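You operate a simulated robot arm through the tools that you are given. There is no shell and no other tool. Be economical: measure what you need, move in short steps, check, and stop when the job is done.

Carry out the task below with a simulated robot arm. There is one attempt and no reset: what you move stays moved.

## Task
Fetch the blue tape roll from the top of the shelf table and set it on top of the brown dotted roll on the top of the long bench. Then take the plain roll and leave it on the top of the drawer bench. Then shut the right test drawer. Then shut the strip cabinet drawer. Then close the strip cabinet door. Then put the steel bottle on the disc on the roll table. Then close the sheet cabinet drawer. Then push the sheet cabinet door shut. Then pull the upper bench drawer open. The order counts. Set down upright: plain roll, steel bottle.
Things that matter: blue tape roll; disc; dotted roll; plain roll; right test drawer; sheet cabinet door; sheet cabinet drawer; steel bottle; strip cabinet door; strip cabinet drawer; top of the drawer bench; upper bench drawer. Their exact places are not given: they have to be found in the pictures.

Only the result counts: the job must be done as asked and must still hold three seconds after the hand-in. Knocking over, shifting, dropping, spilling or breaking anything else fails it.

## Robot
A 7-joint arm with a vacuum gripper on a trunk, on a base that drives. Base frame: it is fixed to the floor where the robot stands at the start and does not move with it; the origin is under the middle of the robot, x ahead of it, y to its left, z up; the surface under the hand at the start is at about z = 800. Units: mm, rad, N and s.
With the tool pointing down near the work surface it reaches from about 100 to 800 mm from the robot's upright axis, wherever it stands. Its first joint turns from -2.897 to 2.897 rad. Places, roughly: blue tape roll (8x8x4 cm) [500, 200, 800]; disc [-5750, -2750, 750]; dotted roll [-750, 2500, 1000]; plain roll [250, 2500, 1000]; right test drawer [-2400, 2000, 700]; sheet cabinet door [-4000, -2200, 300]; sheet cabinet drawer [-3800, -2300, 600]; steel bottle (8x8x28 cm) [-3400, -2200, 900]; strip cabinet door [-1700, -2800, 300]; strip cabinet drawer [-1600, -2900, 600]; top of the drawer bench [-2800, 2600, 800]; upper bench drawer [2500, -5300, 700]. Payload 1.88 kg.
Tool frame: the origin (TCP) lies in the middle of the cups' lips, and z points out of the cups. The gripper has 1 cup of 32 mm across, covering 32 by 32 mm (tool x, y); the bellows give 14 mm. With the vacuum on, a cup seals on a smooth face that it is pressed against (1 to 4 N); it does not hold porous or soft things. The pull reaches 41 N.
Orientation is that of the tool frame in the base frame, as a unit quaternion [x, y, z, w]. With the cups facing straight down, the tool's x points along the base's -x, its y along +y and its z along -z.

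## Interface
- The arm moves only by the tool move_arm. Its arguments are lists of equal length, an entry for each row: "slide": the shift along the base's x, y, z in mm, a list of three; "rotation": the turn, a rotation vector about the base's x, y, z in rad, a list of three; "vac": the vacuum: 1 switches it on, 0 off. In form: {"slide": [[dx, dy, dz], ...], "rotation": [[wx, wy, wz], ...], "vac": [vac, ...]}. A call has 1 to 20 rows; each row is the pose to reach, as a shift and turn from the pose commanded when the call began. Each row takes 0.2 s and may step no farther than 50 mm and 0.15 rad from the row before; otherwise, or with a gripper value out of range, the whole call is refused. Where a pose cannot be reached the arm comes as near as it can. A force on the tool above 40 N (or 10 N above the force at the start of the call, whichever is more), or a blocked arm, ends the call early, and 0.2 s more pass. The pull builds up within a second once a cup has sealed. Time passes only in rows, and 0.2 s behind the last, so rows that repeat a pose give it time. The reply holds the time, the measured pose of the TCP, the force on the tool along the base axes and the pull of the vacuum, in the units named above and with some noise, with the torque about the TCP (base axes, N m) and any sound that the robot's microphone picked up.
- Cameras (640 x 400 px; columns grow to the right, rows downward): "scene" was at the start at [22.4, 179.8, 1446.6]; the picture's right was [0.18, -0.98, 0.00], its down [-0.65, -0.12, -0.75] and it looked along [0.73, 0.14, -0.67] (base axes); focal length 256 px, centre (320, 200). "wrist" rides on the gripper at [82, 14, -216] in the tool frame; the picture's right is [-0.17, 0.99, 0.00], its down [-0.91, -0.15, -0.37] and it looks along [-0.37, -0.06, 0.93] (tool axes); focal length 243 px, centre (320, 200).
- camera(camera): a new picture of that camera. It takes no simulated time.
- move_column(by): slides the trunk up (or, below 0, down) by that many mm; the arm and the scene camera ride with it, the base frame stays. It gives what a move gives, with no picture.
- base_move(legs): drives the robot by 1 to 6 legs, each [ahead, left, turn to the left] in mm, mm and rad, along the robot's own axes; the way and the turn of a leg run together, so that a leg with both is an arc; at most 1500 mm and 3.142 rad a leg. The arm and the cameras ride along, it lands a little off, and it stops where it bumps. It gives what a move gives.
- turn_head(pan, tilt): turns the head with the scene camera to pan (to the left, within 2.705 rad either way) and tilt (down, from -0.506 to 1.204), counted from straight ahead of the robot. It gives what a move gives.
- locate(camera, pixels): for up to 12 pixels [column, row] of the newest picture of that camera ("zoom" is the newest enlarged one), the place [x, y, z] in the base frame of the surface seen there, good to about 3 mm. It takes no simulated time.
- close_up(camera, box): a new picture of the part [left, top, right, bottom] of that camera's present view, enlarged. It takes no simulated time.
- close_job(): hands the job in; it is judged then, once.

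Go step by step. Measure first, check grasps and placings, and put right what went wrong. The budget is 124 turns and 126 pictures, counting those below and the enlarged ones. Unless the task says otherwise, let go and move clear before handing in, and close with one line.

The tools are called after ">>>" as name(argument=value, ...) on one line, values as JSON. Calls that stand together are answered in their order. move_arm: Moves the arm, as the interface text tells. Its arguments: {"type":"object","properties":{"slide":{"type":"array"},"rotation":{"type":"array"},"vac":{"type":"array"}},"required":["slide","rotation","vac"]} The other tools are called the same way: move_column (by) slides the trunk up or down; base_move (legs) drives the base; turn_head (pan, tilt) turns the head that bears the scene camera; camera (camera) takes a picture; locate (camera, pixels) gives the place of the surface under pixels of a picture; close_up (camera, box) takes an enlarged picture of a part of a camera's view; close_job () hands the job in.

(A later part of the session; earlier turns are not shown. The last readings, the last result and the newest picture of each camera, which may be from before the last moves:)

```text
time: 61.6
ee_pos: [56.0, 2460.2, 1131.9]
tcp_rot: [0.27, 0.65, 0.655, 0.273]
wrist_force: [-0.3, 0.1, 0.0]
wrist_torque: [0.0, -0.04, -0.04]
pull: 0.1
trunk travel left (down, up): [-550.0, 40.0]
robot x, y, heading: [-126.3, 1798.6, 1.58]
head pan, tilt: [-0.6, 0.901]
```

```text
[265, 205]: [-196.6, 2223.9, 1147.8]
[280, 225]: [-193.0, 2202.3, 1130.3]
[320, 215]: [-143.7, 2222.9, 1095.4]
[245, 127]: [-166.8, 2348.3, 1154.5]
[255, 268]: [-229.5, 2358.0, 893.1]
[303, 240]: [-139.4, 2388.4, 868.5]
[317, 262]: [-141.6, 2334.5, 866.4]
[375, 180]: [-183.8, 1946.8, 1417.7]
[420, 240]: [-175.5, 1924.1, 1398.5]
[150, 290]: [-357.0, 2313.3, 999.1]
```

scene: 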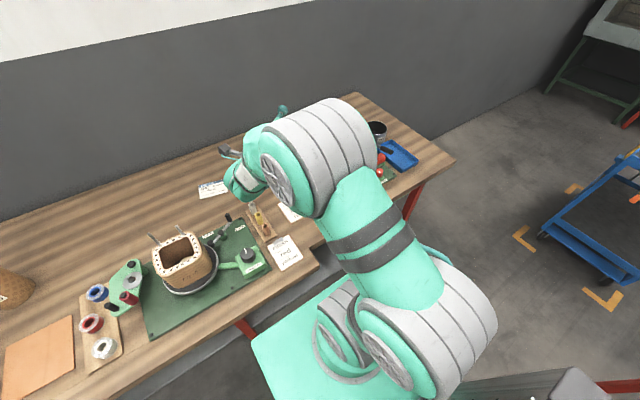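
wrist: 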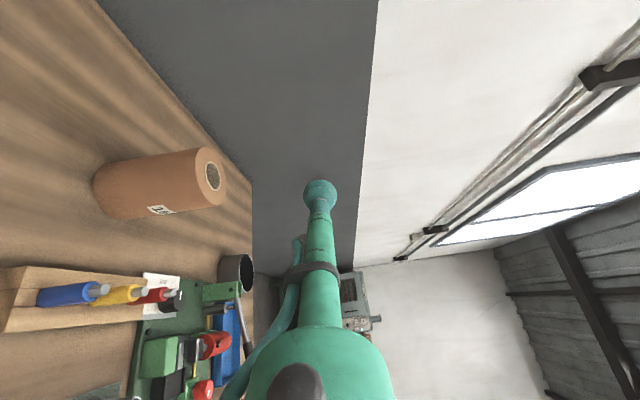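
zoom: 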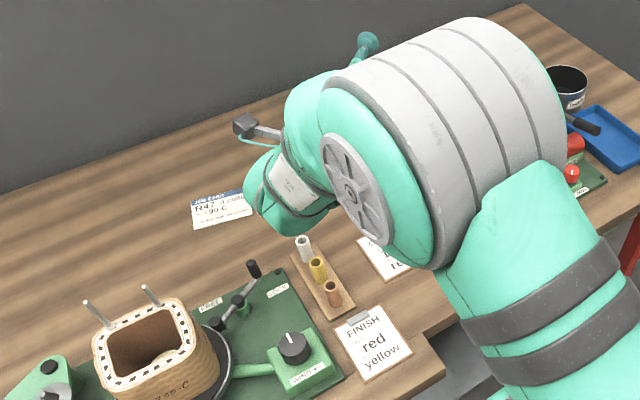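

Wrist clearance over the tubes would be tight at 45°, so I'll yaw to 55° and descend to 40 mm short of the roll at z 942.

>>> move_arm(slide=[[20, 15, 0], [45, 33, 0], [45, 33, -45], [45, 33, -90], [45, 33, -135], [45, 33, -165], [45, 33, -165]], rotation=[[0, 0, 0.087], [0, 0, 0.175], [0, 0, 0.175], [0, 0, 0.175], [0, 0, 0.175], [0, 0, 0.175], [0, 0, 0.175]], vac=[0, 0, 0, 0, 0, 0, 0])

>>> close_up(camera="scene", box=[180, 90, 380, 280])

>>> camera(camera="wrist")

```text
time: 63.2
ee_pos: [102.0, 2492.3, 966.7]
tcp_rot: [0.213, 0.672, 0.676, 0.215]
wrist_force: [0.0, 0.0, 0.1]
wrist_torque: [0.02, -0.02, 0.01]
pull: 0.0
trunk travel left (down, up): [-550.0, 40.0]
robot x, y, heading: [-125.3, 1798.2, 1.578]
head pan, tilt: [-0.6, 0.901]
```

```text
2.11 times, centred on (280, 185) of scene
```

zoom: 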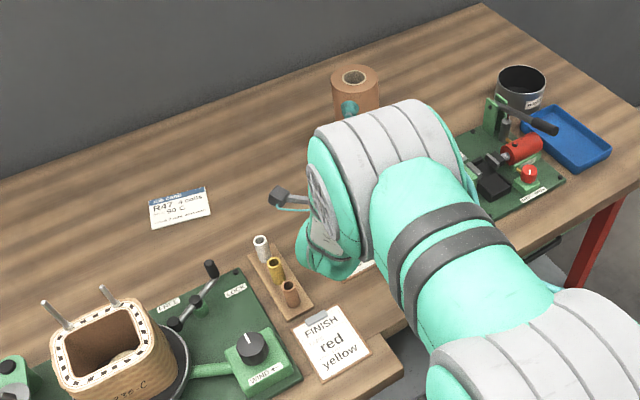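

```text
92 pictures are left
```

wrist: 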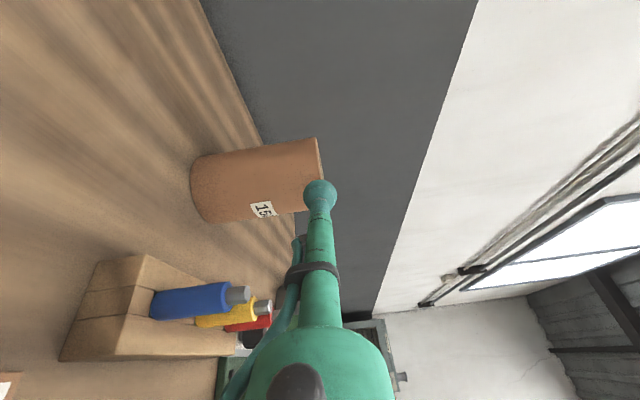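

Clear of the pins. I'll drop 19 mm to z 947 and move up to about 6 mm from the roll.

>>> move_arm(slide=[[0, 0, -12], [0, 0, -19], [10, 14, -19], [19, 27, -19], [19, 27, -19]], rotation=[[0, 0, 0], [0, 0, 0], [0, 0, 0], [0, 0, 0], [0, 0, 0]], vac=[0, 0, 0, 0, 0])

>>> close_up(camera="wrist", box=[160, 100, 400, 250])

```text
time: 64.4
ee_pos: [121.2, 2520.1, 946.8]
tcp_rot: [0.212, 0.673, 0.675, 0.215]
wrist_force: [-0.2, 0.3, 0.5]
wrist_torque: [0.01, 0.02, -0.05]
pull: 0.1
trunk travel left (down, up): [-550.0, 40.0]
robot x, y, heading: [-124.9, 1800.3, 1.586]
head pan, tilt: [-0.6, 0.901]
```

```text
2.67 times, centred on (280, 175) of wrist
```

zoom: 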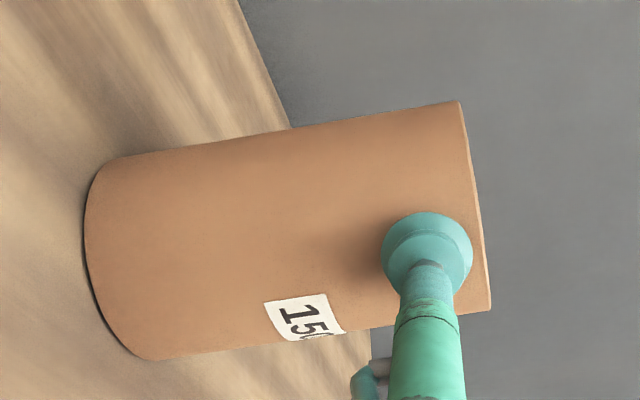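

The cup is just short of the side and within the top edge. Pressing in with the vacuum on.

>>> move_arm(slide=[[2, 3, 0], [4, 5.5, 0], [5, 7.5, 0], [6, 9, 0], [7, 10, 0], [7, 10, 0], [7, 10, 0], [7, 10, 0]], rotation=[[0, 0, 0], [0, 0, 0], [0, 0, 0], [0, 0, 0], [0, 0, 0], [0, 0, 0], [0, 0, 0], [0, 0, 0]], vac=[1, 1, 1, 1, 1, 1, 1, 1])

```text
time: 66.2
ee_pos: [127.3, 2529.0, 948.8]
tcp_rot: [0.213, 0.672, 0.676, 0.215]
wrist_force: [-2.7, 0.4, 3.5]
wrist_torque: [-0.12, 0.09, -0.04]
pull: 40.4
trunk travel left (down, up): [-550.0, 40.0]
robot x, y, heading: [-130.2, 1796.3, 1.583]
head pan, tilt: [-0.6, 0.901]
```

Sealed at 40.4 N. I'll lift slowly and check.

>>> move_arm(slide=[[0, 0, 6], [0, 0, 15], [0, 0, 30], [0, 0, 60], [0, 0, 100], [0, 0, 140], [0, 0, 170], [0, 0, 170]], rotation=[[0, 0, 0], [0, 0, 0], [0, 0, 0], [0, 0, 0], [0, 0, 0], [0, 0, 0], [0, 0, 0], [0, 0, 0]], vac=[1, 1, 1, 1, 1, 1, 1, 1])

>>> camera(camera="wrist")

>>> turn_head(pan=0.9, tilt=0.45)

>>> camera(camera="scene")

```text
time: 68.0
ee_pos: [127.3, 2529.8, 1116.4]
tcp_rot: [0.213, 0.672, 0.676, 0.215]
wrist_force: [-0.1, -0.4, -6.7]
wrist_torque: [-0.27, 0.22, 0.03]
pull: 40.3
trunk travel left (down, up): [-550.0, 40.0]
robot x, y, heading: [-124.9, 1796.5, 1.581]
head pan, tilt: [-0.6, 0.901]
```

```text
90 pictures are left
```

wrist: 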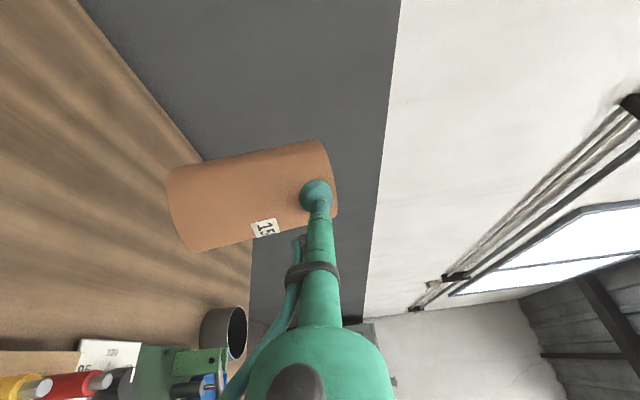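

```text
time: 69.6
ee_pos: [128.7, 2531.3, 1116.7]
tcp_rot: [0.213, 0.672, 0.676, 0.215]
wrist_force: [-0.6, 0.1, -6.5]
wrist_torque: [-0.32, 0.19, 0.0]
pull: 40.6
trunk travel left (down, up): [-550.0, 40.0]
robot x, y, heading: [-123.4, 1795.2, 1.58]
head pan, tilt: [0.901, 0.45]
```

```text
89 pictures are left
```

scene: 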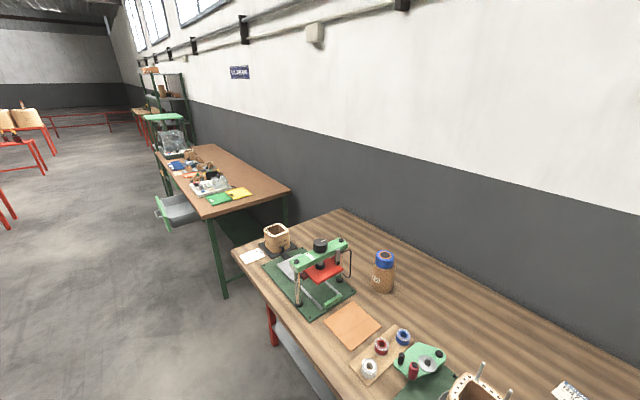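

Held securely (weight ~6.7 N). The drawer bench is ahead at left with its drawer open (scene (180,208)). I'll measure it.

>>> locate(camera="scene", pixels=[[206, 218], [290, 190], [160, 152], [250, 172], [265, 185], [240, 193], [230, 175], [212, 188], [180, 208], [158, 200], [225, 298], [183, 222]])

>>> close_up(camera="scene", box=[130, 120, 310, 232])

>>> move_arm(slide=[[-10, -25, 40], [-25, -55, 75], [-40, -90, 105], [-50, -120, 120], [-50, -120, 120]], rotation=[[0, 0, 0], [0, 0, 0], [0, 0, 0], [0, 0, 0], [0, 0, 0]], vac=[1, 1, 1, 1, 1])

```text
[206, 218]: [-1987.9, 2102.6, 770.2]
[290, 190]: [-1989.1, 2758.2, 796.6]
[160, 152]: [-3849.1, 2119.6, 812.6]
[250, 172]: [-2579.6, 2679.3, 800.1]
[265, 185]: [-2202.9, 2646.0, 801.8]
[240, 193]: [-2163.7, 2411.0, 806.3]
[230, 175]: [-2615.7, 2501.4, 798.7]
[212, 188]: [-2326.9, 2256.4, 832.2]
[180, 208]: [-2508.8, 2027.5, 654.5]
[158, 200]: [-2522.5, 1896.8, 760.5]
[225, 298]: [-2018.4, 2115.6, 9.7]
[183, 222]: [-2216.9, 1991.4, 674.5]
```

```text
3.56 times, centred on (220, 176) of scene
```

zoom: 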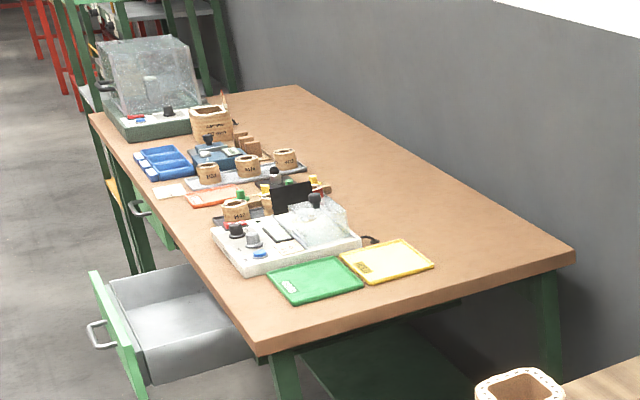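

```text
time: 70.7
ee_pos: [79.7, 2422.5, 1142.2]
tcp_rot: [0.2, 0.727, 0.618, 0.225]
wrist_force: [0.0, 0.3, -5.9]
wrist_torque: [-0.23, 0.2, -0.04]
pull: 40.4
trunk travel left (down, up): [-550.0, 40.0]
robot x, y, heading: [-124.2, 1798.0, 1.576]
head pan, tilt: [0.901, 0.45]
stopped in row 5: the arm was blocked; the commanded pose is now the measured one
```

Retracting was blocked, but the roll is still held. I'll raise the trunk the last 40 mm and measure the free spot on the drawer bench.

>>> move_column(by=40)

>>> locate(camera="zoom", pixels=[[432, 262], [400, 242], [340, 255], [372, 282], [300, 302], [480, 225], [430, 210], [500, 270], [420, 320], [125, 385], [240, 375], [92, 275]])

>>> base_move(legs=[[-380, 0, 0]])

>>> camera(camera="wrist")

>>> camera(camera="scene")

```text
time: 71.5
ee_pos: [81.3, 2420.2, 1189.3]
tcp_rot: [0.202, 0.724, 0.619, 0.227]
wrist_force: [-0.1, 0.8, -6.1]
wrist_torque: [-0.2, 0.16, -0.03]
pull: 40.8
trunk travel left (down, up): [-590.0, 0.0]
robot x, y, heading: [-123.4, 1796.1, 1.581]
head pan, tilt: [0.901, 0.45]
```

```text
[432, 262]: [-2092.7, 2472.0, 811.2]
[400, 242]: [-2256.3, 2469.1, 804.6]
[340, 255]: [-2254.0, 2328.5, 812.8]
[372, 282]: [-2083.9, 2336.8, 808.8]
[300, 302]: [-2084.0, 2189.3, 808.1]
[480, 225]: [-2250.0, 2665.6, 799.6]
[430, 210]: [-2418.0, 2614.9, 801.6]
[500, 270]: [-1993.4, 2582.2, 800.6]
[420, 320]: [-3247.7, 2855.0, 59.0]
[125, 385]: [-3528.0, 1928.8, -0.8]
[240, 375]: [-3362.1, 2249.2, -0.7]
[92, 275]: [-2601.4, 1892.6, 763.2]
```

```text
time: 73.9
ee_pos: [81.2, 2046.4, 1191.2]
tcp_rot: [0.2, 0.723, 0.622, 0.225]
wrist_force: [0.0, -0.3, -5.8]
wrist_torque: [-0.2, 0.2, 0.01]
pull: 40.7
trunk travel left (down, up): [-590.0, 0.0]
robot x, y, heading: [-122.9, 1421.7, 1.586]
head pan, tilt: [0.901, 0.45]
```

```text
87 pictures are left
```

wrist: 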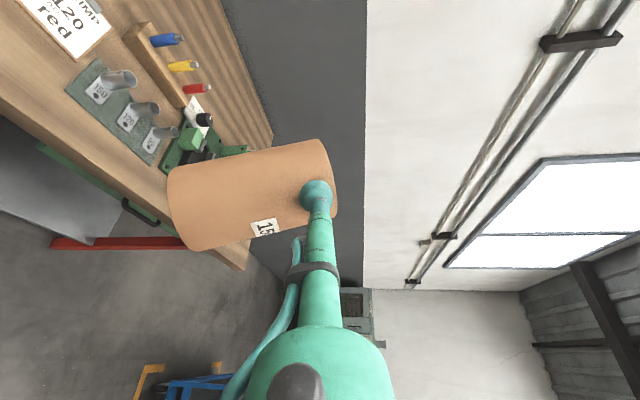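

```text
86 pictures are left
```

scene: 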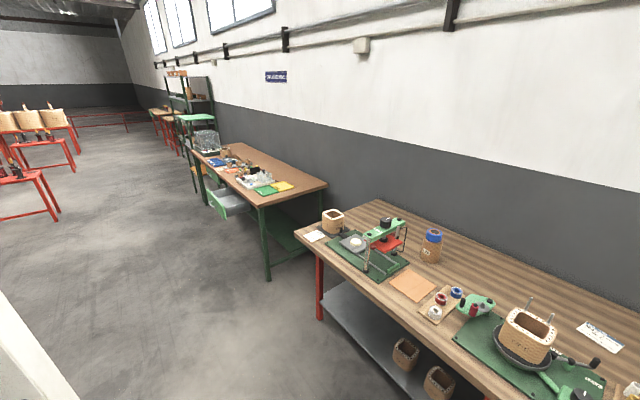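

The free spot is around (-2090, 2580) on the drawer bench, clear of the yellow tray (x<-2090, y<2472). I'll drive left between the benches.

>>> base_move(legs=[[0, 855, 0], [0, 855, -0.012]])

>>> turn_head(pan=0.35, tilt=0.6)

>>> camera(camera="scene")

```text
time: 82.6
ee_pos: [-1618.0, 2029.0, 1188.7]
tcp_rot: [0.206, 0.722, 0.619, 0.231]
wrist_force: [0.5, -0.5, -5.9]
wrist_torque: [-0.26, 0.17, -0.01]
pull: 40.6
trunk travel left (down, up): [-590.0, 0.0]
robot x, y, heading: [-1830.9, 1408.2, 1.567]
head pan, tilt: [0.901, 0.45]
```

```text
time: 83.6
ee_pos: [-1618.1, 2027.0, 1188.5]
tcp_rot: [0.206, 0.722, 0.619, 0.231]
wrist_force: [0.0, 0.9, -6.7]
wrist_torque: [-0.26, 0.17, -0.03]
pull: 40.5
trunk travel left (down, up): [-590.0, 0.0]
robot x, y, heading: [-1833.3, 1402.6, 1.565]
head pan, tilt: [0.351, 0.6]
```

```text
85 pictures are left
```

scene: 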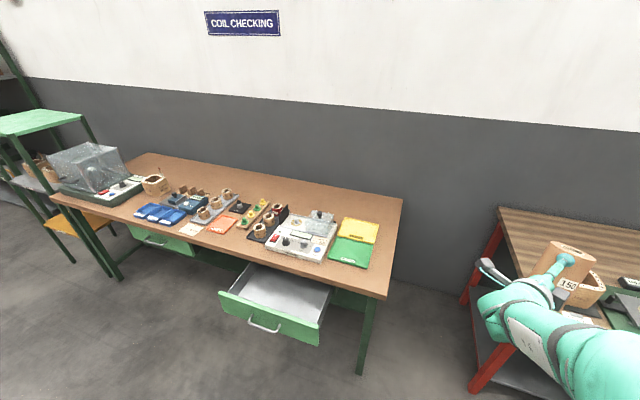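

The drawer bench is clear ahead. I'll straighten and yaw the tool to 95° while bringing the hand left and forward.

>>> move_arm(slide=[[-30, 15, -10], [-65, 30, -20], [-100, 45, -30], [-140, 60, -40], [-180, 75, -50], [-220, 90, -60], [-250, 100, -60], [-250, 100, -60]], rotation=[[0.0, 0.0, 0.0], [0.029, 0.009, 0.143], [0.059, 0.017, 0.287], [0.088, 0.026, 0.43], [0.118, 0.034, 0.574], [0.147, 0.043, 0.717], [0.147, 0.043, 0.717], [0.147, 0.043, 0.717]], vac=[1, 1, 1, 1, 1, 1, 1, 1])

>>> camera(camera="scene")

```text
time: 85.4
ee_pos: [-1868.2, 2127.2, 1129.7]
tcp_rot: [-0.03, 0.706, 0.707, -0.032]
wrist_force: [-0.1, -0.1, -6.4]
wrist_torque: [-0.37, -0.02, -0.06]
pull: 40.3
trunk travel left (down, up): [-590.0, 0.0]
robot x, y, heading: [-1832.2, 1402.9, 1.567]
head pan, tilt: [0.351, 0.6]
```

```text
84 pictures are left
```

scene: 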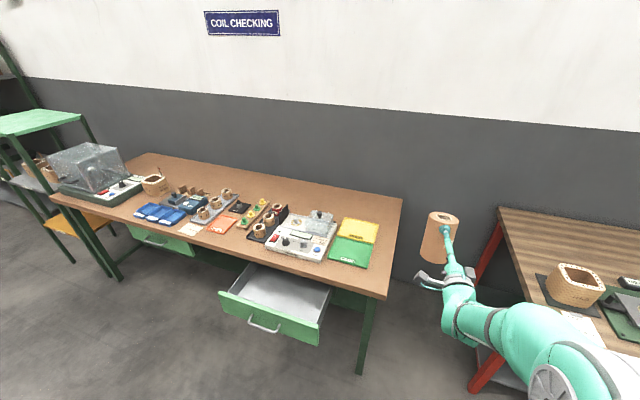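

Good, upright and level. Driving 340 mm forward.

>>> base_move(legs=[[340, 0, 0]])

>>> move_arm(slide=[[-45, 10, 0], [-90, 20, 0], [-135, 30, 0], [-180, 40, 0], [-210, 50, 0], [-210, 50, -45], [-210, 50, -90], [-210, 50, -130], [-210, 50, -150], [-210, 50, -150]], rotation=[[0, 0, 0], [0, 0, 0], [0, 0, 0], [0, 0, 0], [0, 0, 0], [0, 0, 0], [0, 0, 0], [0, 0, 0], [0, 0, 0], [0, 0, 0]], vac=[1, 1, 1, 1, 1, 1, 1, 1, 1, 1])

>>> camera(camera="scene")

>>> camera(camera="wrist")

```text
time: 87.6
ee_pos: [-1865.4, 2468.6, 1129.9]
tcp_rot: [-0.031, 0.707, 0.706, -0.032]
wrist_force: [-0.5, 0.0, -6.7]
wrist_torque: [-0.33, -0.03, -0.02]
pull: 40.9
trunk travel left (down, up): [-590.0, 0.0]
robot x, y, heading: [-1831.4, 1743.9, 1.56]
head pan, tilt: [0.351, 0.6]
```

```text
time: 89.8
ee_pos: [-2074.4, 2519.9, 979.3]
tcp_rot: [-0.031, 0.706, 0.707, -0.032]
wrist_force: [0.5, 0.1, -6.9]
wrist_torque: [-0.33, -0.01, -0.02]
pull: 40.4
trunk travel left (down, up): [-590.0, 0.0]
robot x, y, heading: [-1833.6, 1739.9, 1.566]
head pan, tilt: [0.351, 0.6]
```

```text
83 pictures are left
```

scene: 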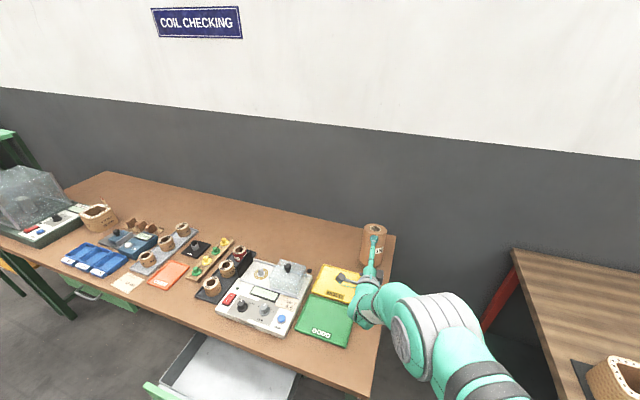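

```text
82 pictures are left
```

wrist: 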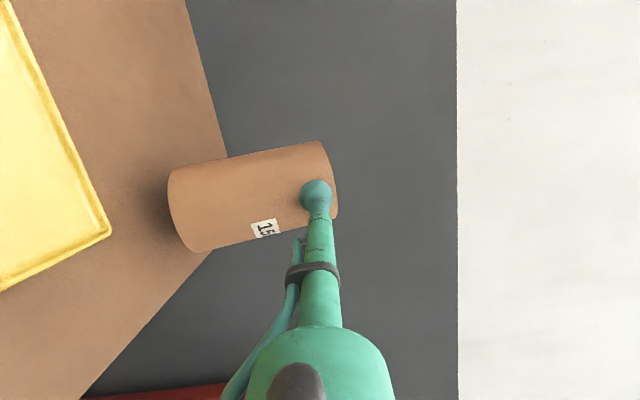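

The roll hangs upright above the free corner. I'll shift 25 mm inward and lower until contact.

>>> move_arm(slide=[[-15, 0, -10], [-25, 0, -25], [-25, 0, -38], [-25, 0, -43], [-25, 0, -47], [-25, 0, -50], [-25, 0, -52], [-25, 0, -52]], rotation=[[0, 0, 0], [0, 0, 0], [0, 0, 0], [0, 0, 0], [0, 0, 0], [0, 0, 0], [0, 0, 0], [0, 0, 0]], vac=[1, 1, 1, 1, 1, 1, 1, 1])

>>> close_up(camera="scene", box=[320, 210, 420, 273])

```text
time: 91.6
ee_pos: [-2100.9, 2516.3, 925.4]
tcp_rot: [-0.031, 0.707, 0.706, -0.032]
wrist_force: [-3.0, -2.2, 5.0]
wrist_torque: [-0.28, -0.07, -0.03]
pull: 40.3
trunk travel left (down, up): [-590.0, 0.0]
robot x, y, heading: [-1829.4, 1747.7, 1.569]
head pan, tilt: [0.351, 0.6]
```

```text
6.35 times, centred on (370, 242) of scene
```

zoom: 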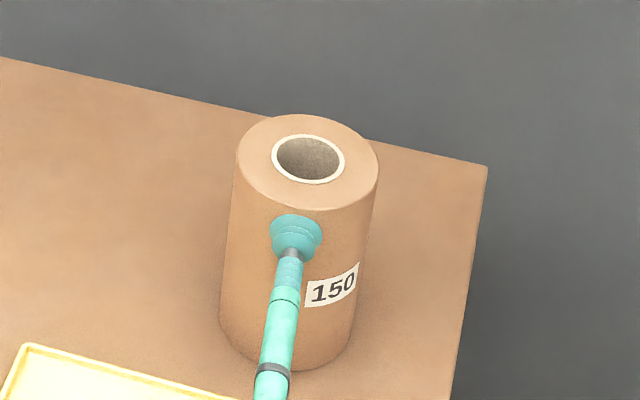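

It's on the bench (force +5 N). Releasing and retreating straight back.

>>> move_arm(slide=[[0, 0, 0], [0, 0, 0], [0, 0, 0], [0, 0, 0], [1, -8, 0], [3, -30, 0], [6, -70, 0], [6, -70, 40], [6, -70, 85], [6, -70, 130], [6, -70, 170], [6, -70, 170]], rotation=[[0, 0, 0], [0, 0, 0], [0, 0, 0], [0, 0, 0], [0, 0, 0], [0, 0, 0], [0, 0, 0], [0, 0, 0], [0, 0, 0], [0, 0, 0], [0, 0, 0], [0, 0, 0]], vac=[0, 0, 0, 0, 0, 0, 0, 0, 0, 0, 0, 0])

>>> camera(camera="scene")

```text
time: 94.2
ee_pos: [-2094.3, 2448.2, 1097.7]
tcp_rot: [-0.031, 0.707, 0.706, -0.033]
wrist_force: [-0.1, 0.1, 0.4]
wrist_torque: [-0.01, 0.02, 0.0]
pull: 0.0
trunk travel left (down, up): [-590.0, 0.0]
robot x, y, heading: [-1829.9, 1745.1, 1.568]
head pan, tilt: [0.351, 0.6]
```

```text
80 pictures are left
```

scene: 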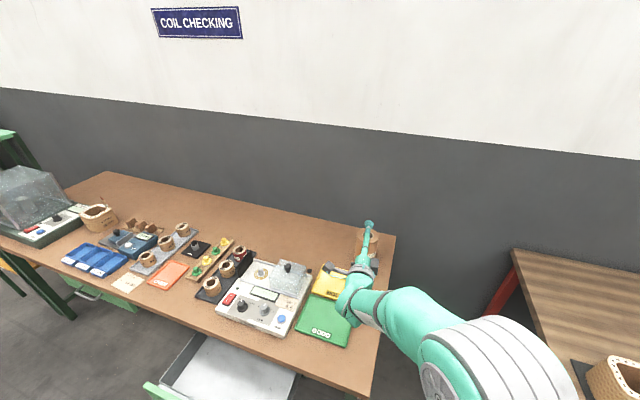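

The roll stands upright. Now for the right test drawer: I'll back off, move left in front of it, and lower the trunk so I can push its front with the horizontal tool.

>>> base_move(legs=[[-745, 0, 0], [0, 420, 0]])

>>> move_column(by=-350)

>>> turn_head(pan=0.1, tilt=0.4)

>>> camera(camera="scene")

>>> camera(camera="wrist")

```text
time: 100.4
ee_pos: [-2516.6, 1711.1, 1096.9]
tcp_rot: [-0.032, 0.706, 0.707, -0.033]
wrist_force: [0.3, 0.1, 0.2]
wrist_torque: [0.01, -0.02, 0.0]
pull: 0.0
trunk travel left (down, up): [-590.0, 0.0]
robot x, y, heading: [-2248.7, 1007.7, 1.571]
head pan, tilt: [0.351, 0.6]
```

```text
time: 103.8
ee_pos: [-2516.9, 1710.1, 747.3]
tcp_rot: [-0.032, 0.706, 0.707, -0.033]
wrist_force: [0.0, -0.1, -0.2]
wrist_torque: [0.02, -0.01, 0.0]
pull: 0.1
trunk travel left (down, up): [-240.0, 350.0]
robot x, y, heading: [-2250.5, 1008.8, 1.57]
head pan, tilt: [0.351, 0.6]
```

```text
time: 104.6
ee_pos: [-2515.7, 1710.5, 747.1]
tcp_rot: [-0.032, 0.706, 0.706, -0.033]
wrist_force: [0.9, -0.3, -0.7]
wrist_torque: [0.0, 0.01, 0.0]
pull: 0.2
trunk travel left (down, up): [-240.0, 350.0]
robot x, y, heading: [-2252.8, 1011.0, 1.571]
head pan, tilt: [0.099, 0.4]
```

```text
79 pictures are left
```

scene: 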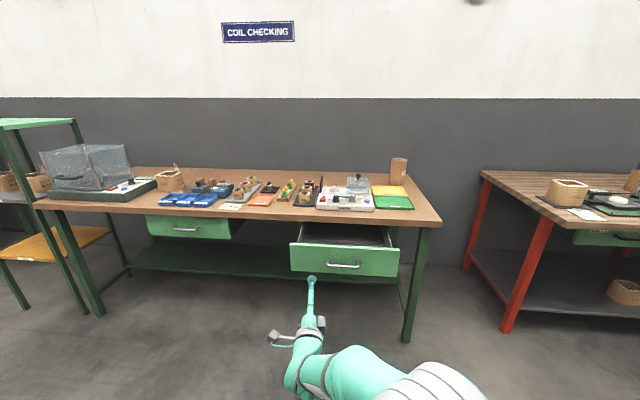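

```text
78 pictures are left
```

wrist: 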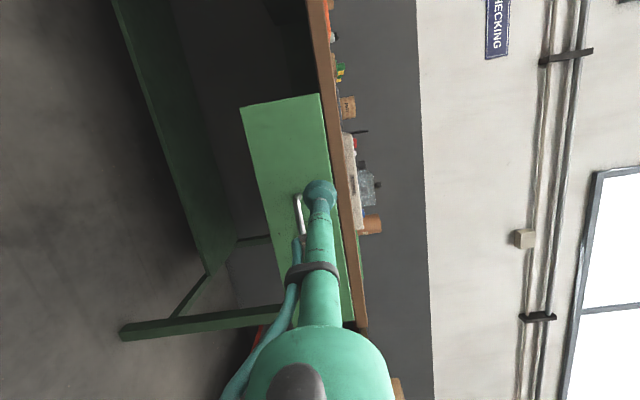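

>>> locate(camera="scene", pixels=[[295, 250], [292, 272], [397, 255], [395, 275], [344, 250], [344, 265], [310, 262], [380, 258], [150, 230], [185, 235], [225, 220]])

>>> close_up(camera="scene", box=[250, 140, 450, 300])

```text
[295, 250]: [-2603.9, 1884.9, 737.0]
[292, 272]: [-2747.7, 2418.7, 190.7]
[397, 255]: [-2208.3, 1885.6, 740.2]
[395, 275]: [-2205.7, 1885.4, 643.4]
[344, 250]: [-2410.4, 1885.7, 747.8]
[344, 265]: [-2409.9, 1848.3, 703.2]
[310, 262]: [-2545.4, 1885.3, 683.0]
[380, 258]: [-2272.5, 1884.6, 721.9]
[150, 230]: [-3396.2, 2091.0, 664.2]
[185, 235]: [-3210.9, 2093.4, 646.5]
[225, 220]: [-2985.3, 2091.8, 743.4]
```

```text
2.50 times, centred on (350, 220) of scene
```

zoom: 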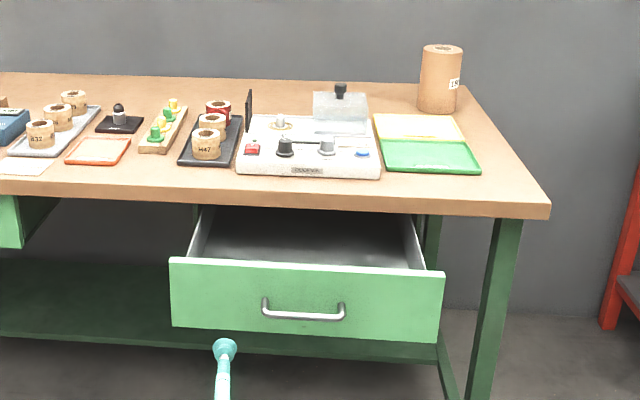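

The drawer front is at y≈1885, x -2610 to -2200, z 640-755, with the handle at x≈-2410. The closed plane should be at y≈2092. I'll push left of the handle at (-2516, z 692).

>>> move_arm(slide=[[0, 0, -30], [0, 0, -55], [0, 0, -55]], rotation=[[0, 0, 0], [0, 0, 0], [0, 0, 0]], vac=[0, 0, 0])

>>> base_move(legs=[[150, 0, 0]])

>>> move_arm(slide=[[0, 20, 0], [0, 40, 0], [0, 60, 0], [0, 80, 0], [0, 100, 0], [0, 120, 0], [0, 140, 0], [0, 140, 0]], rotation=[[0, 0, 0], [0, 0, 0], [0, 0, 0], [0, 0, 0], [0, 0, 0], [0, 0, 0], [0, 0, 0], [0, 0, 0]], vac=[0, 0, 0, 0, 0, 0, 0, 0])

>>> camera(camera="scene")

```text
time: 105.4
ee_pos: [-2516.5, 1710.4, 692.5]
tcp_rot: [-0.032, 0.707, 0.706, -0.033]
wrist_force: [0.5, -0.4, -0.2]
wrist_torque: [0.01, -0.01, -0.03]
pull: 0.1
trunk travel left (down, up): [-240.0, 350.0]
robot x, y, heading: [-2244.9, 1011.0, 1.563]
head pan, tilt: [0.099, 0.4]
```

```text
time: 106.8
ee_pos: [-2515.4, 1861.8, 692.5]
tcp_rot: [-0.032, 0.707, 0.706, -0.033]
wrist_force: [-0.5, -0.8, 0.6]
wrist_torque: [-0.02, 0.0, 0.03]
pull: 0.0
trunk travel left (down, up): [-240.0, 350.0]
robot x, y, heading: [-2250.0, 1162.2, 1.571]
head pan, tilt: [0.099, 0.4]
```

```text
time: 108.6
ee_pos: [-2514.9, 2001.1, 691.3]
tcp_rot: [-0.032, 0.706, 0.707, -0.033]
wrist_force: [-0.1, 0.6, 0.0]
wrist_torque: [0.01, 0.04, -0.03]
pull: 0.0
trunk travel left (down, up): [-240.0, 350.0]
robot x, y, heading: [-2249.9, 1162.8, 1.573]
head pan, tilt: [0.099, 0.4]
```

```text
76 pictures are left
```

scene: 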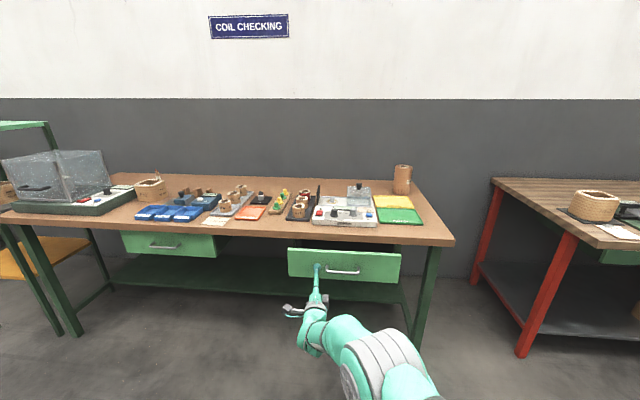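

The drawer is sliding in easily. Base ahead 65 mm, then I'll finish with the arm until it resists.

>>> base_move(legs=[[65, 0, 0]])

>>> move_arm(slide=[[0, 8, 0], [0, 16, 0], [0, 22, 0], [0, 28, 0], [0, 34, 0], [0, 40, 0], [0, 45, 0], [0, 45, 0]], rotation=[[0, 0, 0], [0, 0, 0], [0, 0, 0], [0, 0, 0], [0, 0, 0], [0, 0, 0], [0, 0, 0], [0, 0, 0]], vac=[0, 0, 0, 0, 0, 0, 0, 0])

>>> camera(camera="scene")

>>> locate(camera="scene", pixels=[[380, 265], [300, 265], [200, 240], [150, 240], [345, 260]])

```text
time: 109.6
ee_pos: [-2515.4, 2065.9, 691.3]
tcp_rot: [-0.031, 0.706, 0.707, -0.033]
wrist_force: [-0.7, -0.2, -0.4]
wrist_torque: [0.0, -0.03, -0.02]
pull: 0.2
trunk travel left (down, up): [-240.0, 350.0]
robot x, y, heading: [-2248.7, 1225.3, 1.573]
head pan, tilt: [0.099, 0.4]
```

```text
time: 111.1
ee_pos: [-2515.9, 2106.4, 691.7]
tcp_rot: [-0.034, 0.706, 0.706, -0.032]
wrist_force: [3.7, -24.0, 7.3]
wrist_torque: [-0.23, -0.13, 0.06]
pull: 0.0
trunk travel left (down, up): [-240.0, 350.0]
robot x, y, heading: [-2246.6, 1223.5, 1.568]
head pan, tilt: [0.099, 0.4]
stopped in row 7: the force on the tool passed its limit at 47 N (the readings are from after the stop); the commanded pose is now the measured one
```

```text
75 pictures are left
```

scene: 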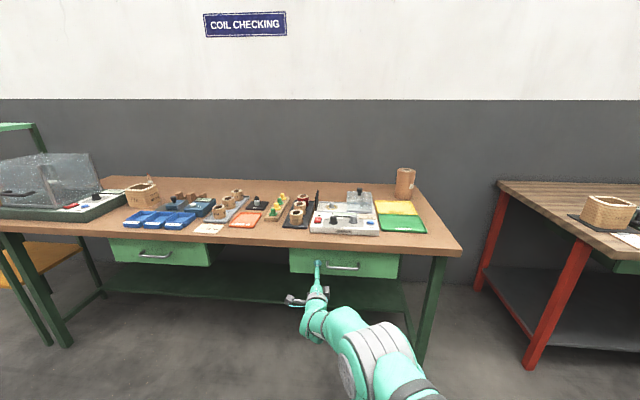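

```text
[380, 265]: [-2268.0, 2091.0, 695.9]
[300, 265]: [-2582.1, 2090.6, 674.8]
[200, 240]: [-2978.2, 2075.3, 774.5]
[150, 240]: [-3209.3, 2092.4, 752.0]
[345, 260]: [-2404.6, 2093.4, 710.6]
```

The drawer is closed (front at y 2091). I'll back off and look around toward the cabinets at y≈-2800.

>>> base_move(legs=[[-500, 0, 0]])

>>> turn_head(pan=2.7, tilt=0.35)

>>> camera(camera="scene")

>>> turn_head(pan=-2.5, tilt=0.35)

>>> camera(camera="scene")

```text
time: 114.0
ee_pos: [-2518.4, 1608.7, 689.6]
tcp_rot: [-0.034, 0.708, 0.705, -0.034]
wrist_force: [-0.6, -0.6, -0.2]
wrist_torque: [-0.02, -0.02, 0.01]
pull: 0.1
trunk travel left (down, up): [-240.0, 350.0]
robot x, y, heading: [-2251.9, 727.2, 1.572]
head pan, tilt: [0.099, 0.4]
```

```text
time: 116.4
ee_pos: [-2518.9, 1607.9, 689.0]
tcp_rot: [-0.034, 0.707, 0.705, -0.034]
wrist_force: [-0.2, 0.2, -0.1]
wrist_torque: [0.01, 0.01, 0.0]
pull: 0.0
trunk travel left (down, up): [-240.0, 350.0]
robot x, y, heading: [-2250.9, 727.8, 1.573]
head pan, tilt: [2.7, 0.351]
```

```text
74 pictures are left
```

scene: 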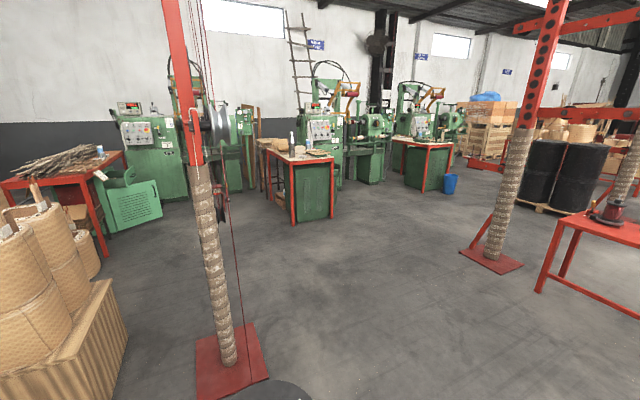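

```text
time: 120.4
ee_pos: [-2518.5, 1607.9, 689.1]
tcp_rot: [-0.034, 0.708, 0.705, -0.033]
wrist_force: [0.0, 0.2, -0.5]
wrist_torque: [0.03, 0.01, 0.0]
pull: 0.0
trunk travel left (down, up): [-240.0, 350.0]
robot x, y, heading: [-2248.1, 728.4, 1.571]
head pan, tilt: [-2.499, 0.351]
```

```text
73 pictures are left
```

scene: 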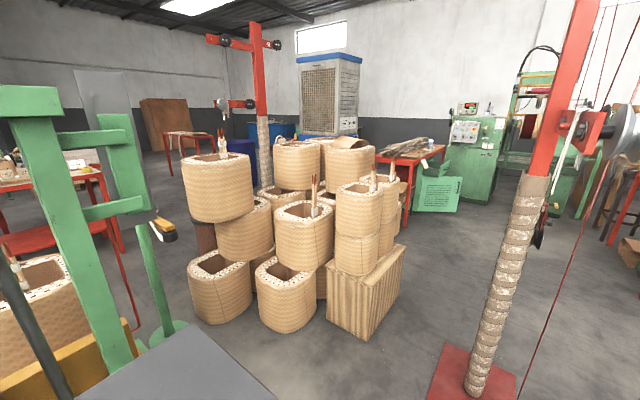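

The strip cabinet is the green unit under the red table with strips (scene (440,190)). A gantry post and baskets stand in between, so I'll measure the obstacles.

>>> locate(camera="scene", pixels=[[475, 385], [440, 345], [515, 375], [365, 335], [402, 245], [437, 190], [420, 210], [460, 205], [415, 155], [445, 150], [405, 220], [200, 318]])

>>> close_up(camera="scene", box=[360, 110, 520, 230])

>>> turn_head(pan=2.7, tilt=0.3)

>>> camera(camera="scene")

>>> locate(camera="scene", pixels=[[232, 350], [495, 243], [130, 190], [115, 230], [160, 205], [125, 155], [100, 245], [310, 200], [275, 205], [335, 200], [420, 165], [270, 155]])

```text
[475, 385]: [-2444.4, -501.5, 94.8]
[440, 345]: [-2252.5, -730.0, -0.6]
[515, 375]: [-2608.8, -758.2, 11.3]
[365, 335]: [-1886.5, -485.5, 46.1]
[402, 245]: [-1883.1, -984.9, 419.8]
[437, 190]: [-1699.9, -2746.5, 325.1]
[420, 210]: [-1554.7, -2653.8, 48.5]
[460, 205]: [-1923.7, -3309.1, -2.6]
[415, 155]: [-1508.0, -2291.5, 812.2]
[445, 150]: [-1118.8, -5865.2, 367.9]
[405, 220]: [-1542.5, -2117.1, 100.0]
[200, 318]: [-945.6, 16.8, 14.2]
```

```text
3.33 times, centred on (440, 170) of scene
```

zoom: 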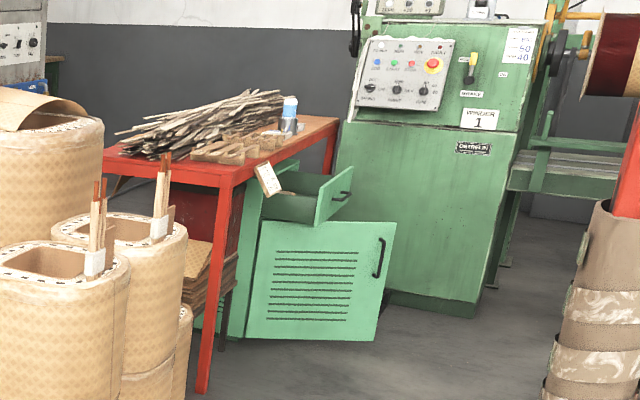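

```text
time: 124.5
ee_pos: [-2518.5, 1609.0, 689.1]
tcp_rot: [-0.034, 0.707, 0.705, -0.033]
wrist_force: [-0.1, 0.3, -0.2]
wrist_torque: [0.02, 0.01, 0.01]
pull: 0.0
trunk travel left (down, up): [-240.0, 350.0]
robot x, y, heading: [-2247.9, 727.9, 1.571]
head pan, tilt: [2.7, 0.3]
```

```text
71 pictures are left
```

scene: 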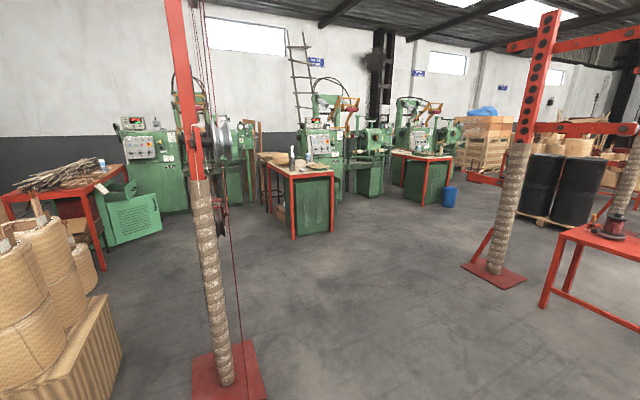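

```text
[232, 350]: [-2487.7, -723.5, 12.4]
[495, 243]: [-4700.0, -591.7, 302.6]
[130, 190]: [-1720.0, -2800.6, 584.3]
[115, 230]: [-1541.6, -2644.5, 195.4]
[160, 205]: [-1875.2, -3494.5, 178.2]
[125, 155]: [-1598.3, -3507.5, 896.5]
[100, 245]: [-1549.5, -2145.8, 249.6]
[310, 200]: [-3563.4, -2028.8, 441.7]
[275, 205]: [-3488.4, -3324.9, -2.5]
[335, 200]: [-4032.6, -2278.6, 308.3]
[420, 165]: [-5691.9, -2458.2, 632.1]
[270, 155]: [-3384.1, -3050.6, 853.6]
```

The path is clear via x≈-3250, between the gantry posts at (-2444,-550) and (-4700,-600). I'll retract the arm a bit, shift left, turn around and drive through.

>>> move_arm(slide=[[20, -45, 0], [40, -90, 0], [60, -135, 0], [80, -180, 0], [80, -180, 0]], rotation=[[0, 0, 0], [0, 0, 0], [0, 0, 0], [0, 0, 0], [0, 0, 0]], vac=[0, 0, 0, 0, 0])

>>> base_move(legs=[[0, 1000, 0], [0, 0, 3.142], [1000, 0, 0], [1000, 0, 0], [0, 700, 0]])

>>> turn_head(pan=0.3, tilt=0.45)

>>> camera(camera="scene")

```text
time: 125.7
ee_pos: [-2438.1, 1427.7, 687.8]
tcp_rot: [-0.035, 0.708, 0.705, -0.034]
wrist_force: [-0.6, 0.1, 0.2]
wrist_torque: [0.0, 0.01, 0.01]
pull: 0.1
trunk travel left (down, up): [-240.0, 350.0]
robot x, y, heading: [-2248.2, 726.2, 1.569]
head pan, tilt: [2.7, 0.3]
```

```text
refused: 3.142 is not a number from -3.14159 to 3.14159
```

```text
time: 127.9
ee_pos: [-2438.0, 1427.6, 689.0]
tcp_rot: [-0.034, 0.708, 0.705, -0.034]
wrist_force: [0.2, -0.7, -0.7]
wrist_torque: [0.0, 0.02, 0.0]
pull: 0.1
trunk travel left (down, up): [-240.0, 350.0]
robot x, y, heading: [-2250.5, 724.7, 1.567]
head pan, tilt: [0.3, 0.45]
```

```text
70 pictures are left
```

scene: 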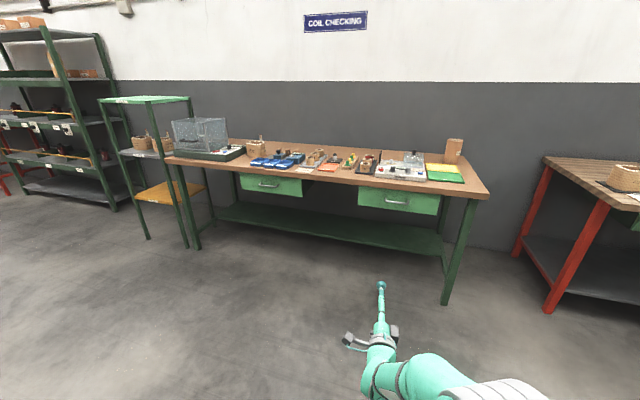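

The drive was refused only because of the turn limit (3.1416), so I'll repeat it with 3.14.

>>> base_move(legs=[[0, 1000, 0], [0, 0, 3.14], [1000, 0, 0], [1000, 0, 0], [0, 700, 0]])

>>> camera(camera="scene")

```text
time: 153.3
ee_pos: [-2479.7, -1980.2, 689.7]
tcp_rot: [0.708, 0.02, 0.021, 0.706]
wrist_force: [-0.4, -0.1, -0.8]
wrist_torque: [0.06, 0.01, -0.03]
pull: 0.2
trunk travel left (down, up): [-240.0, 350.0]
robot x, y, heading: [-2643.2, -1274.5, -1.603]
head pan, tilt: [0.3, 0.45]
```

```text
69 pictures are left
```

scene: 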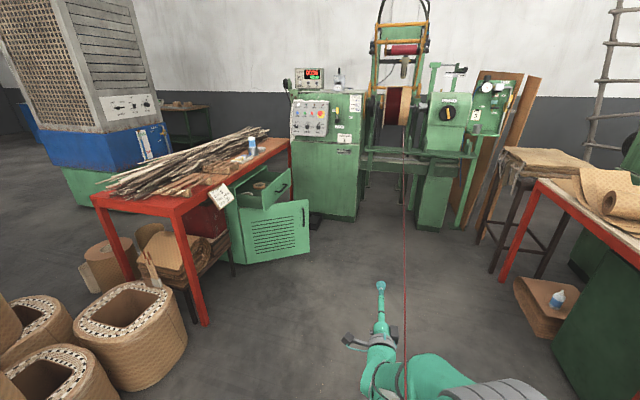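

The strip cabinet is ahead at left, its drawer at (275,190) and open door at (275,230). A red string runs at column 405, so I'll measure all of these.

>>> close_up(camera="scene", box=[180, 130, 340, 280])

>>> locate(camera="scene", pixels=[[405, 200], [405, 300], [405, 360], [310, 205], [308, 250], [246, 215], [246, 260], [278, 200], [280, 185], [292, 175], [240, 195], [206, 320]])

```text
2.67 times, centred on (260, 205) of scene
```

zoom: 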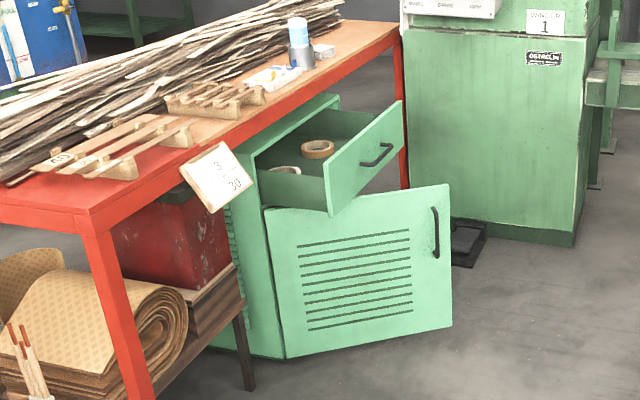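

```text
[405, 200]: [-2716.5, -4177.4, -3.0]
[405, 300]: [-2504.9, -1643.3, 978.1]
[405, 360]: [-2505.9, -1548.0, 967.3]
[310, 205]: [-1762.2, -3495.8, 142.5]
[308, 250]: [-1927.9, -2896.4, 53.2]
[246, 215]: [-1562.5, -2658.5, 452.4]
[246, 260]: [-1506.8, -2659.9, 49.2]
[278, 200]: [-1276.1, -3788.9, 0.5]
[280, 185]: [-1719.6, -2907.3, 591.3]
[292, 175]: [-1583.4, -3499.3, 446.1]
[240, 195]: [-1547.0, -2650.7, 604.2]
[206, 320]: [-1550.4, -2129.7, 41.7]
```

The string passes near the arm (x≈-2505, z≈970). I'll look closer before moving further.

>>> close_up(camera="scene", box=[340, 250, 480, 400])

>>> locate(camera="zoom", pixels=[[279, 20], [279, 60], [279, 100], [279, 140], [279, 200], [279, 250], [280, 300], [279, 340], [279, 380]])

>>> turn_head(pan=0.0, tilt=-0.3)

>>> camera(camera="scene")

```text
2.67 times, centred on (410, 325) of scene
```

zoom: 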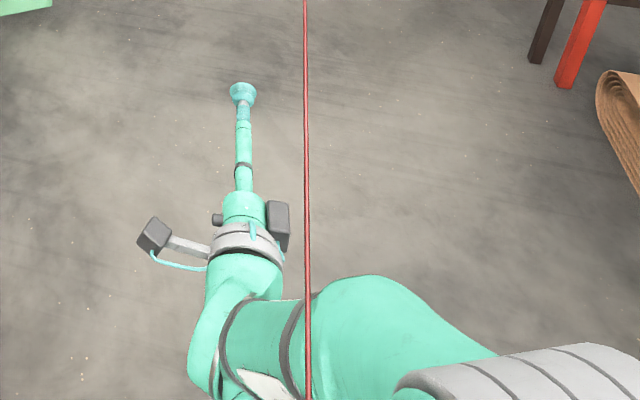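

```text
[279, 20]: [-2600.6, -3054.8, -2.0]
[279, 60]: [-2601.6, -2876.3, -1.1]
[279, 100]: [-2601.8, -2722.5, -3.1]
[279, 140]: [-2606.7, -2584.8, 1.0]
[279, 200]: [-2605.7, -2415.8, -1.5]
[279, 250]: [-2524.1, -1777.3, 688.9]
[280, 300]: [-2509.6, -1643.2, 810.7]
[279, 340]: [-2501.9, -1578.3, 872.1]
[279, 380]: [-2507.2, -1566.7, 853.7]
```

```text
time: 154.4
ee_pos: [-2478.9, -1980.9, 689.6]
tcp_rot: [0.708, 0.021, 0.02, 0.705]
wrist_force: [0.6, 0.1, 0.2]
wrist_torque: [0.01, 0.01, 0.01]
pull: 0.1
trunk travel left (down, up): [-240.0, 350.0]
robot x, y, heading: [-2635.8, -1274.3, -1.609]
head pan, tilt: [0.0, -0.3]
```

```text
66 pictures are left
```

scene: 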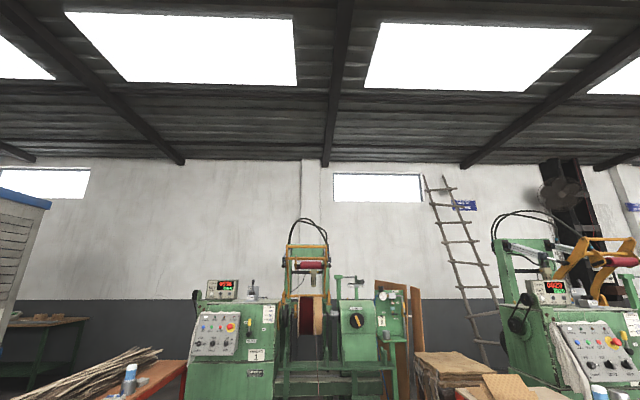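

A taut thread seems to run from the winder toward the gantry post, passing close over my arm. I'll measure its line exactly.

>>> turn_head(pan=0.2, tilt=0.35)

>>> close_up(camera="scene", box=[330, 130, 430, 193])

>>> close_up(camera="scene", box=[330, 210, 430, 273])

```text
time: 155.5
ee_pos: [-2478.5, -1982.2, 689.1]
tcp_rot: [0.708, 0.021, 0.021, 0.705]
wrist_force: [-0.5, 0.5, 0.4]
wrist_torque: [0.01, 0.0, 0.01]
pull: 0.2
trunk travel left (down, up): [-240.0, 350.0]
robot x, y, heading: [-2638.8, -1271.8, -1.609]
head pan, tilt: [0.201, 0.351]
```

```text
6.35 times, centred on (380, 162) of scene
```

zoom: 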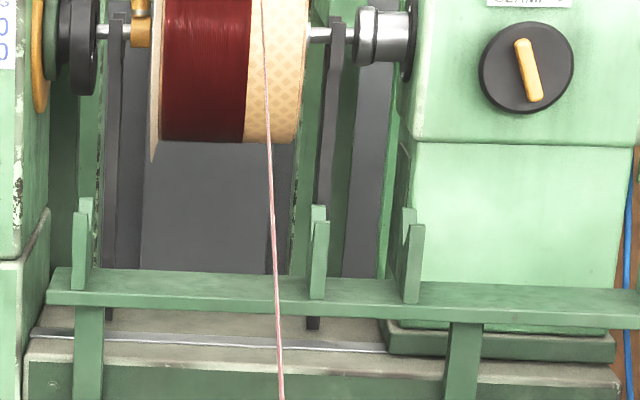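

```text
6.35 times, centred on (380, 242) of scene
```

zoom: 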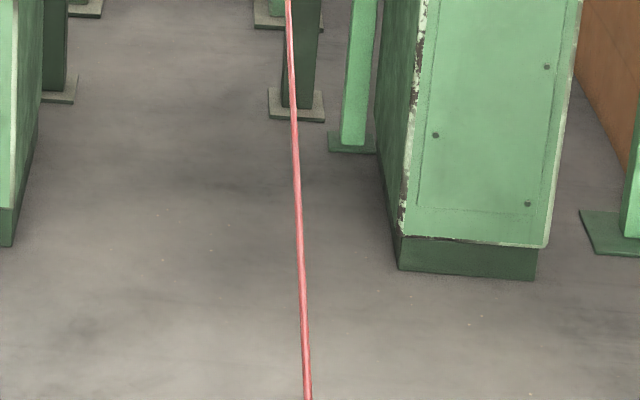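

>>> locate(camera="zoom", pixels=[[289, 30], [291, 60], [294, 120], [297, 180], [300, 240], [303, 300], [305, 350], [307, 390]])

>>> turn_head(pan=1.9, tilt=0.35)

>>> camera(camera="scene")

```text
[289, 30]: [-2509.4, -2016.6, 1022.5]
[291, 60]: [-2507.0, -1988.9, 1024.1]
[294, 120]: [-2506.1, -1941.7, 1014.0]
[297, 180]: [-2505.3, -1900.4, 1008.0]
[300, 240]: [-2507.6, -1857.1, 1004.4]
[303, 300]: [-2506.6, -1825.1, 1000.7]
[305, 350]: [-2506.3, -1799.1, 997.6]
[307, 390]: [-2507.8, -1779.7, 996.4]
```

```text
time: 157.2
ee_pos: [-2480.0, -1981.9, 688.5]
tcp_rot: [0.708, 0.02, 0.019, 0.706]
wrist_force: [-0.3, 0.1, 0.4]
wrist_torque: [0.01, 0.01, 0.0]
pull: 0.1
trunk travel left (down, up): [-240.0, 350.0]
robot x, y, heading: [-2641.4, -1276.2, -1.607]
head pan, tilt: [1.901, 0.351]
```

```text
63 pictures are left
```

scene: 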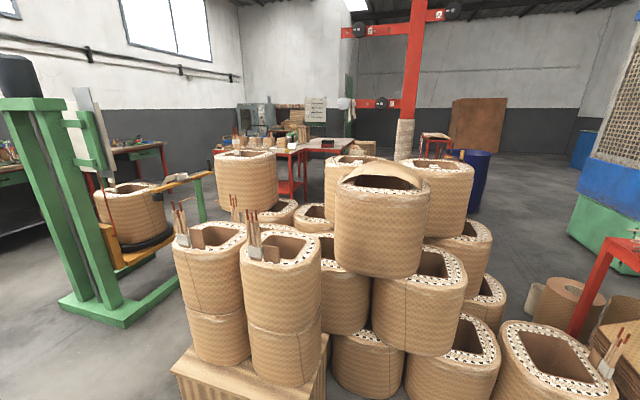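

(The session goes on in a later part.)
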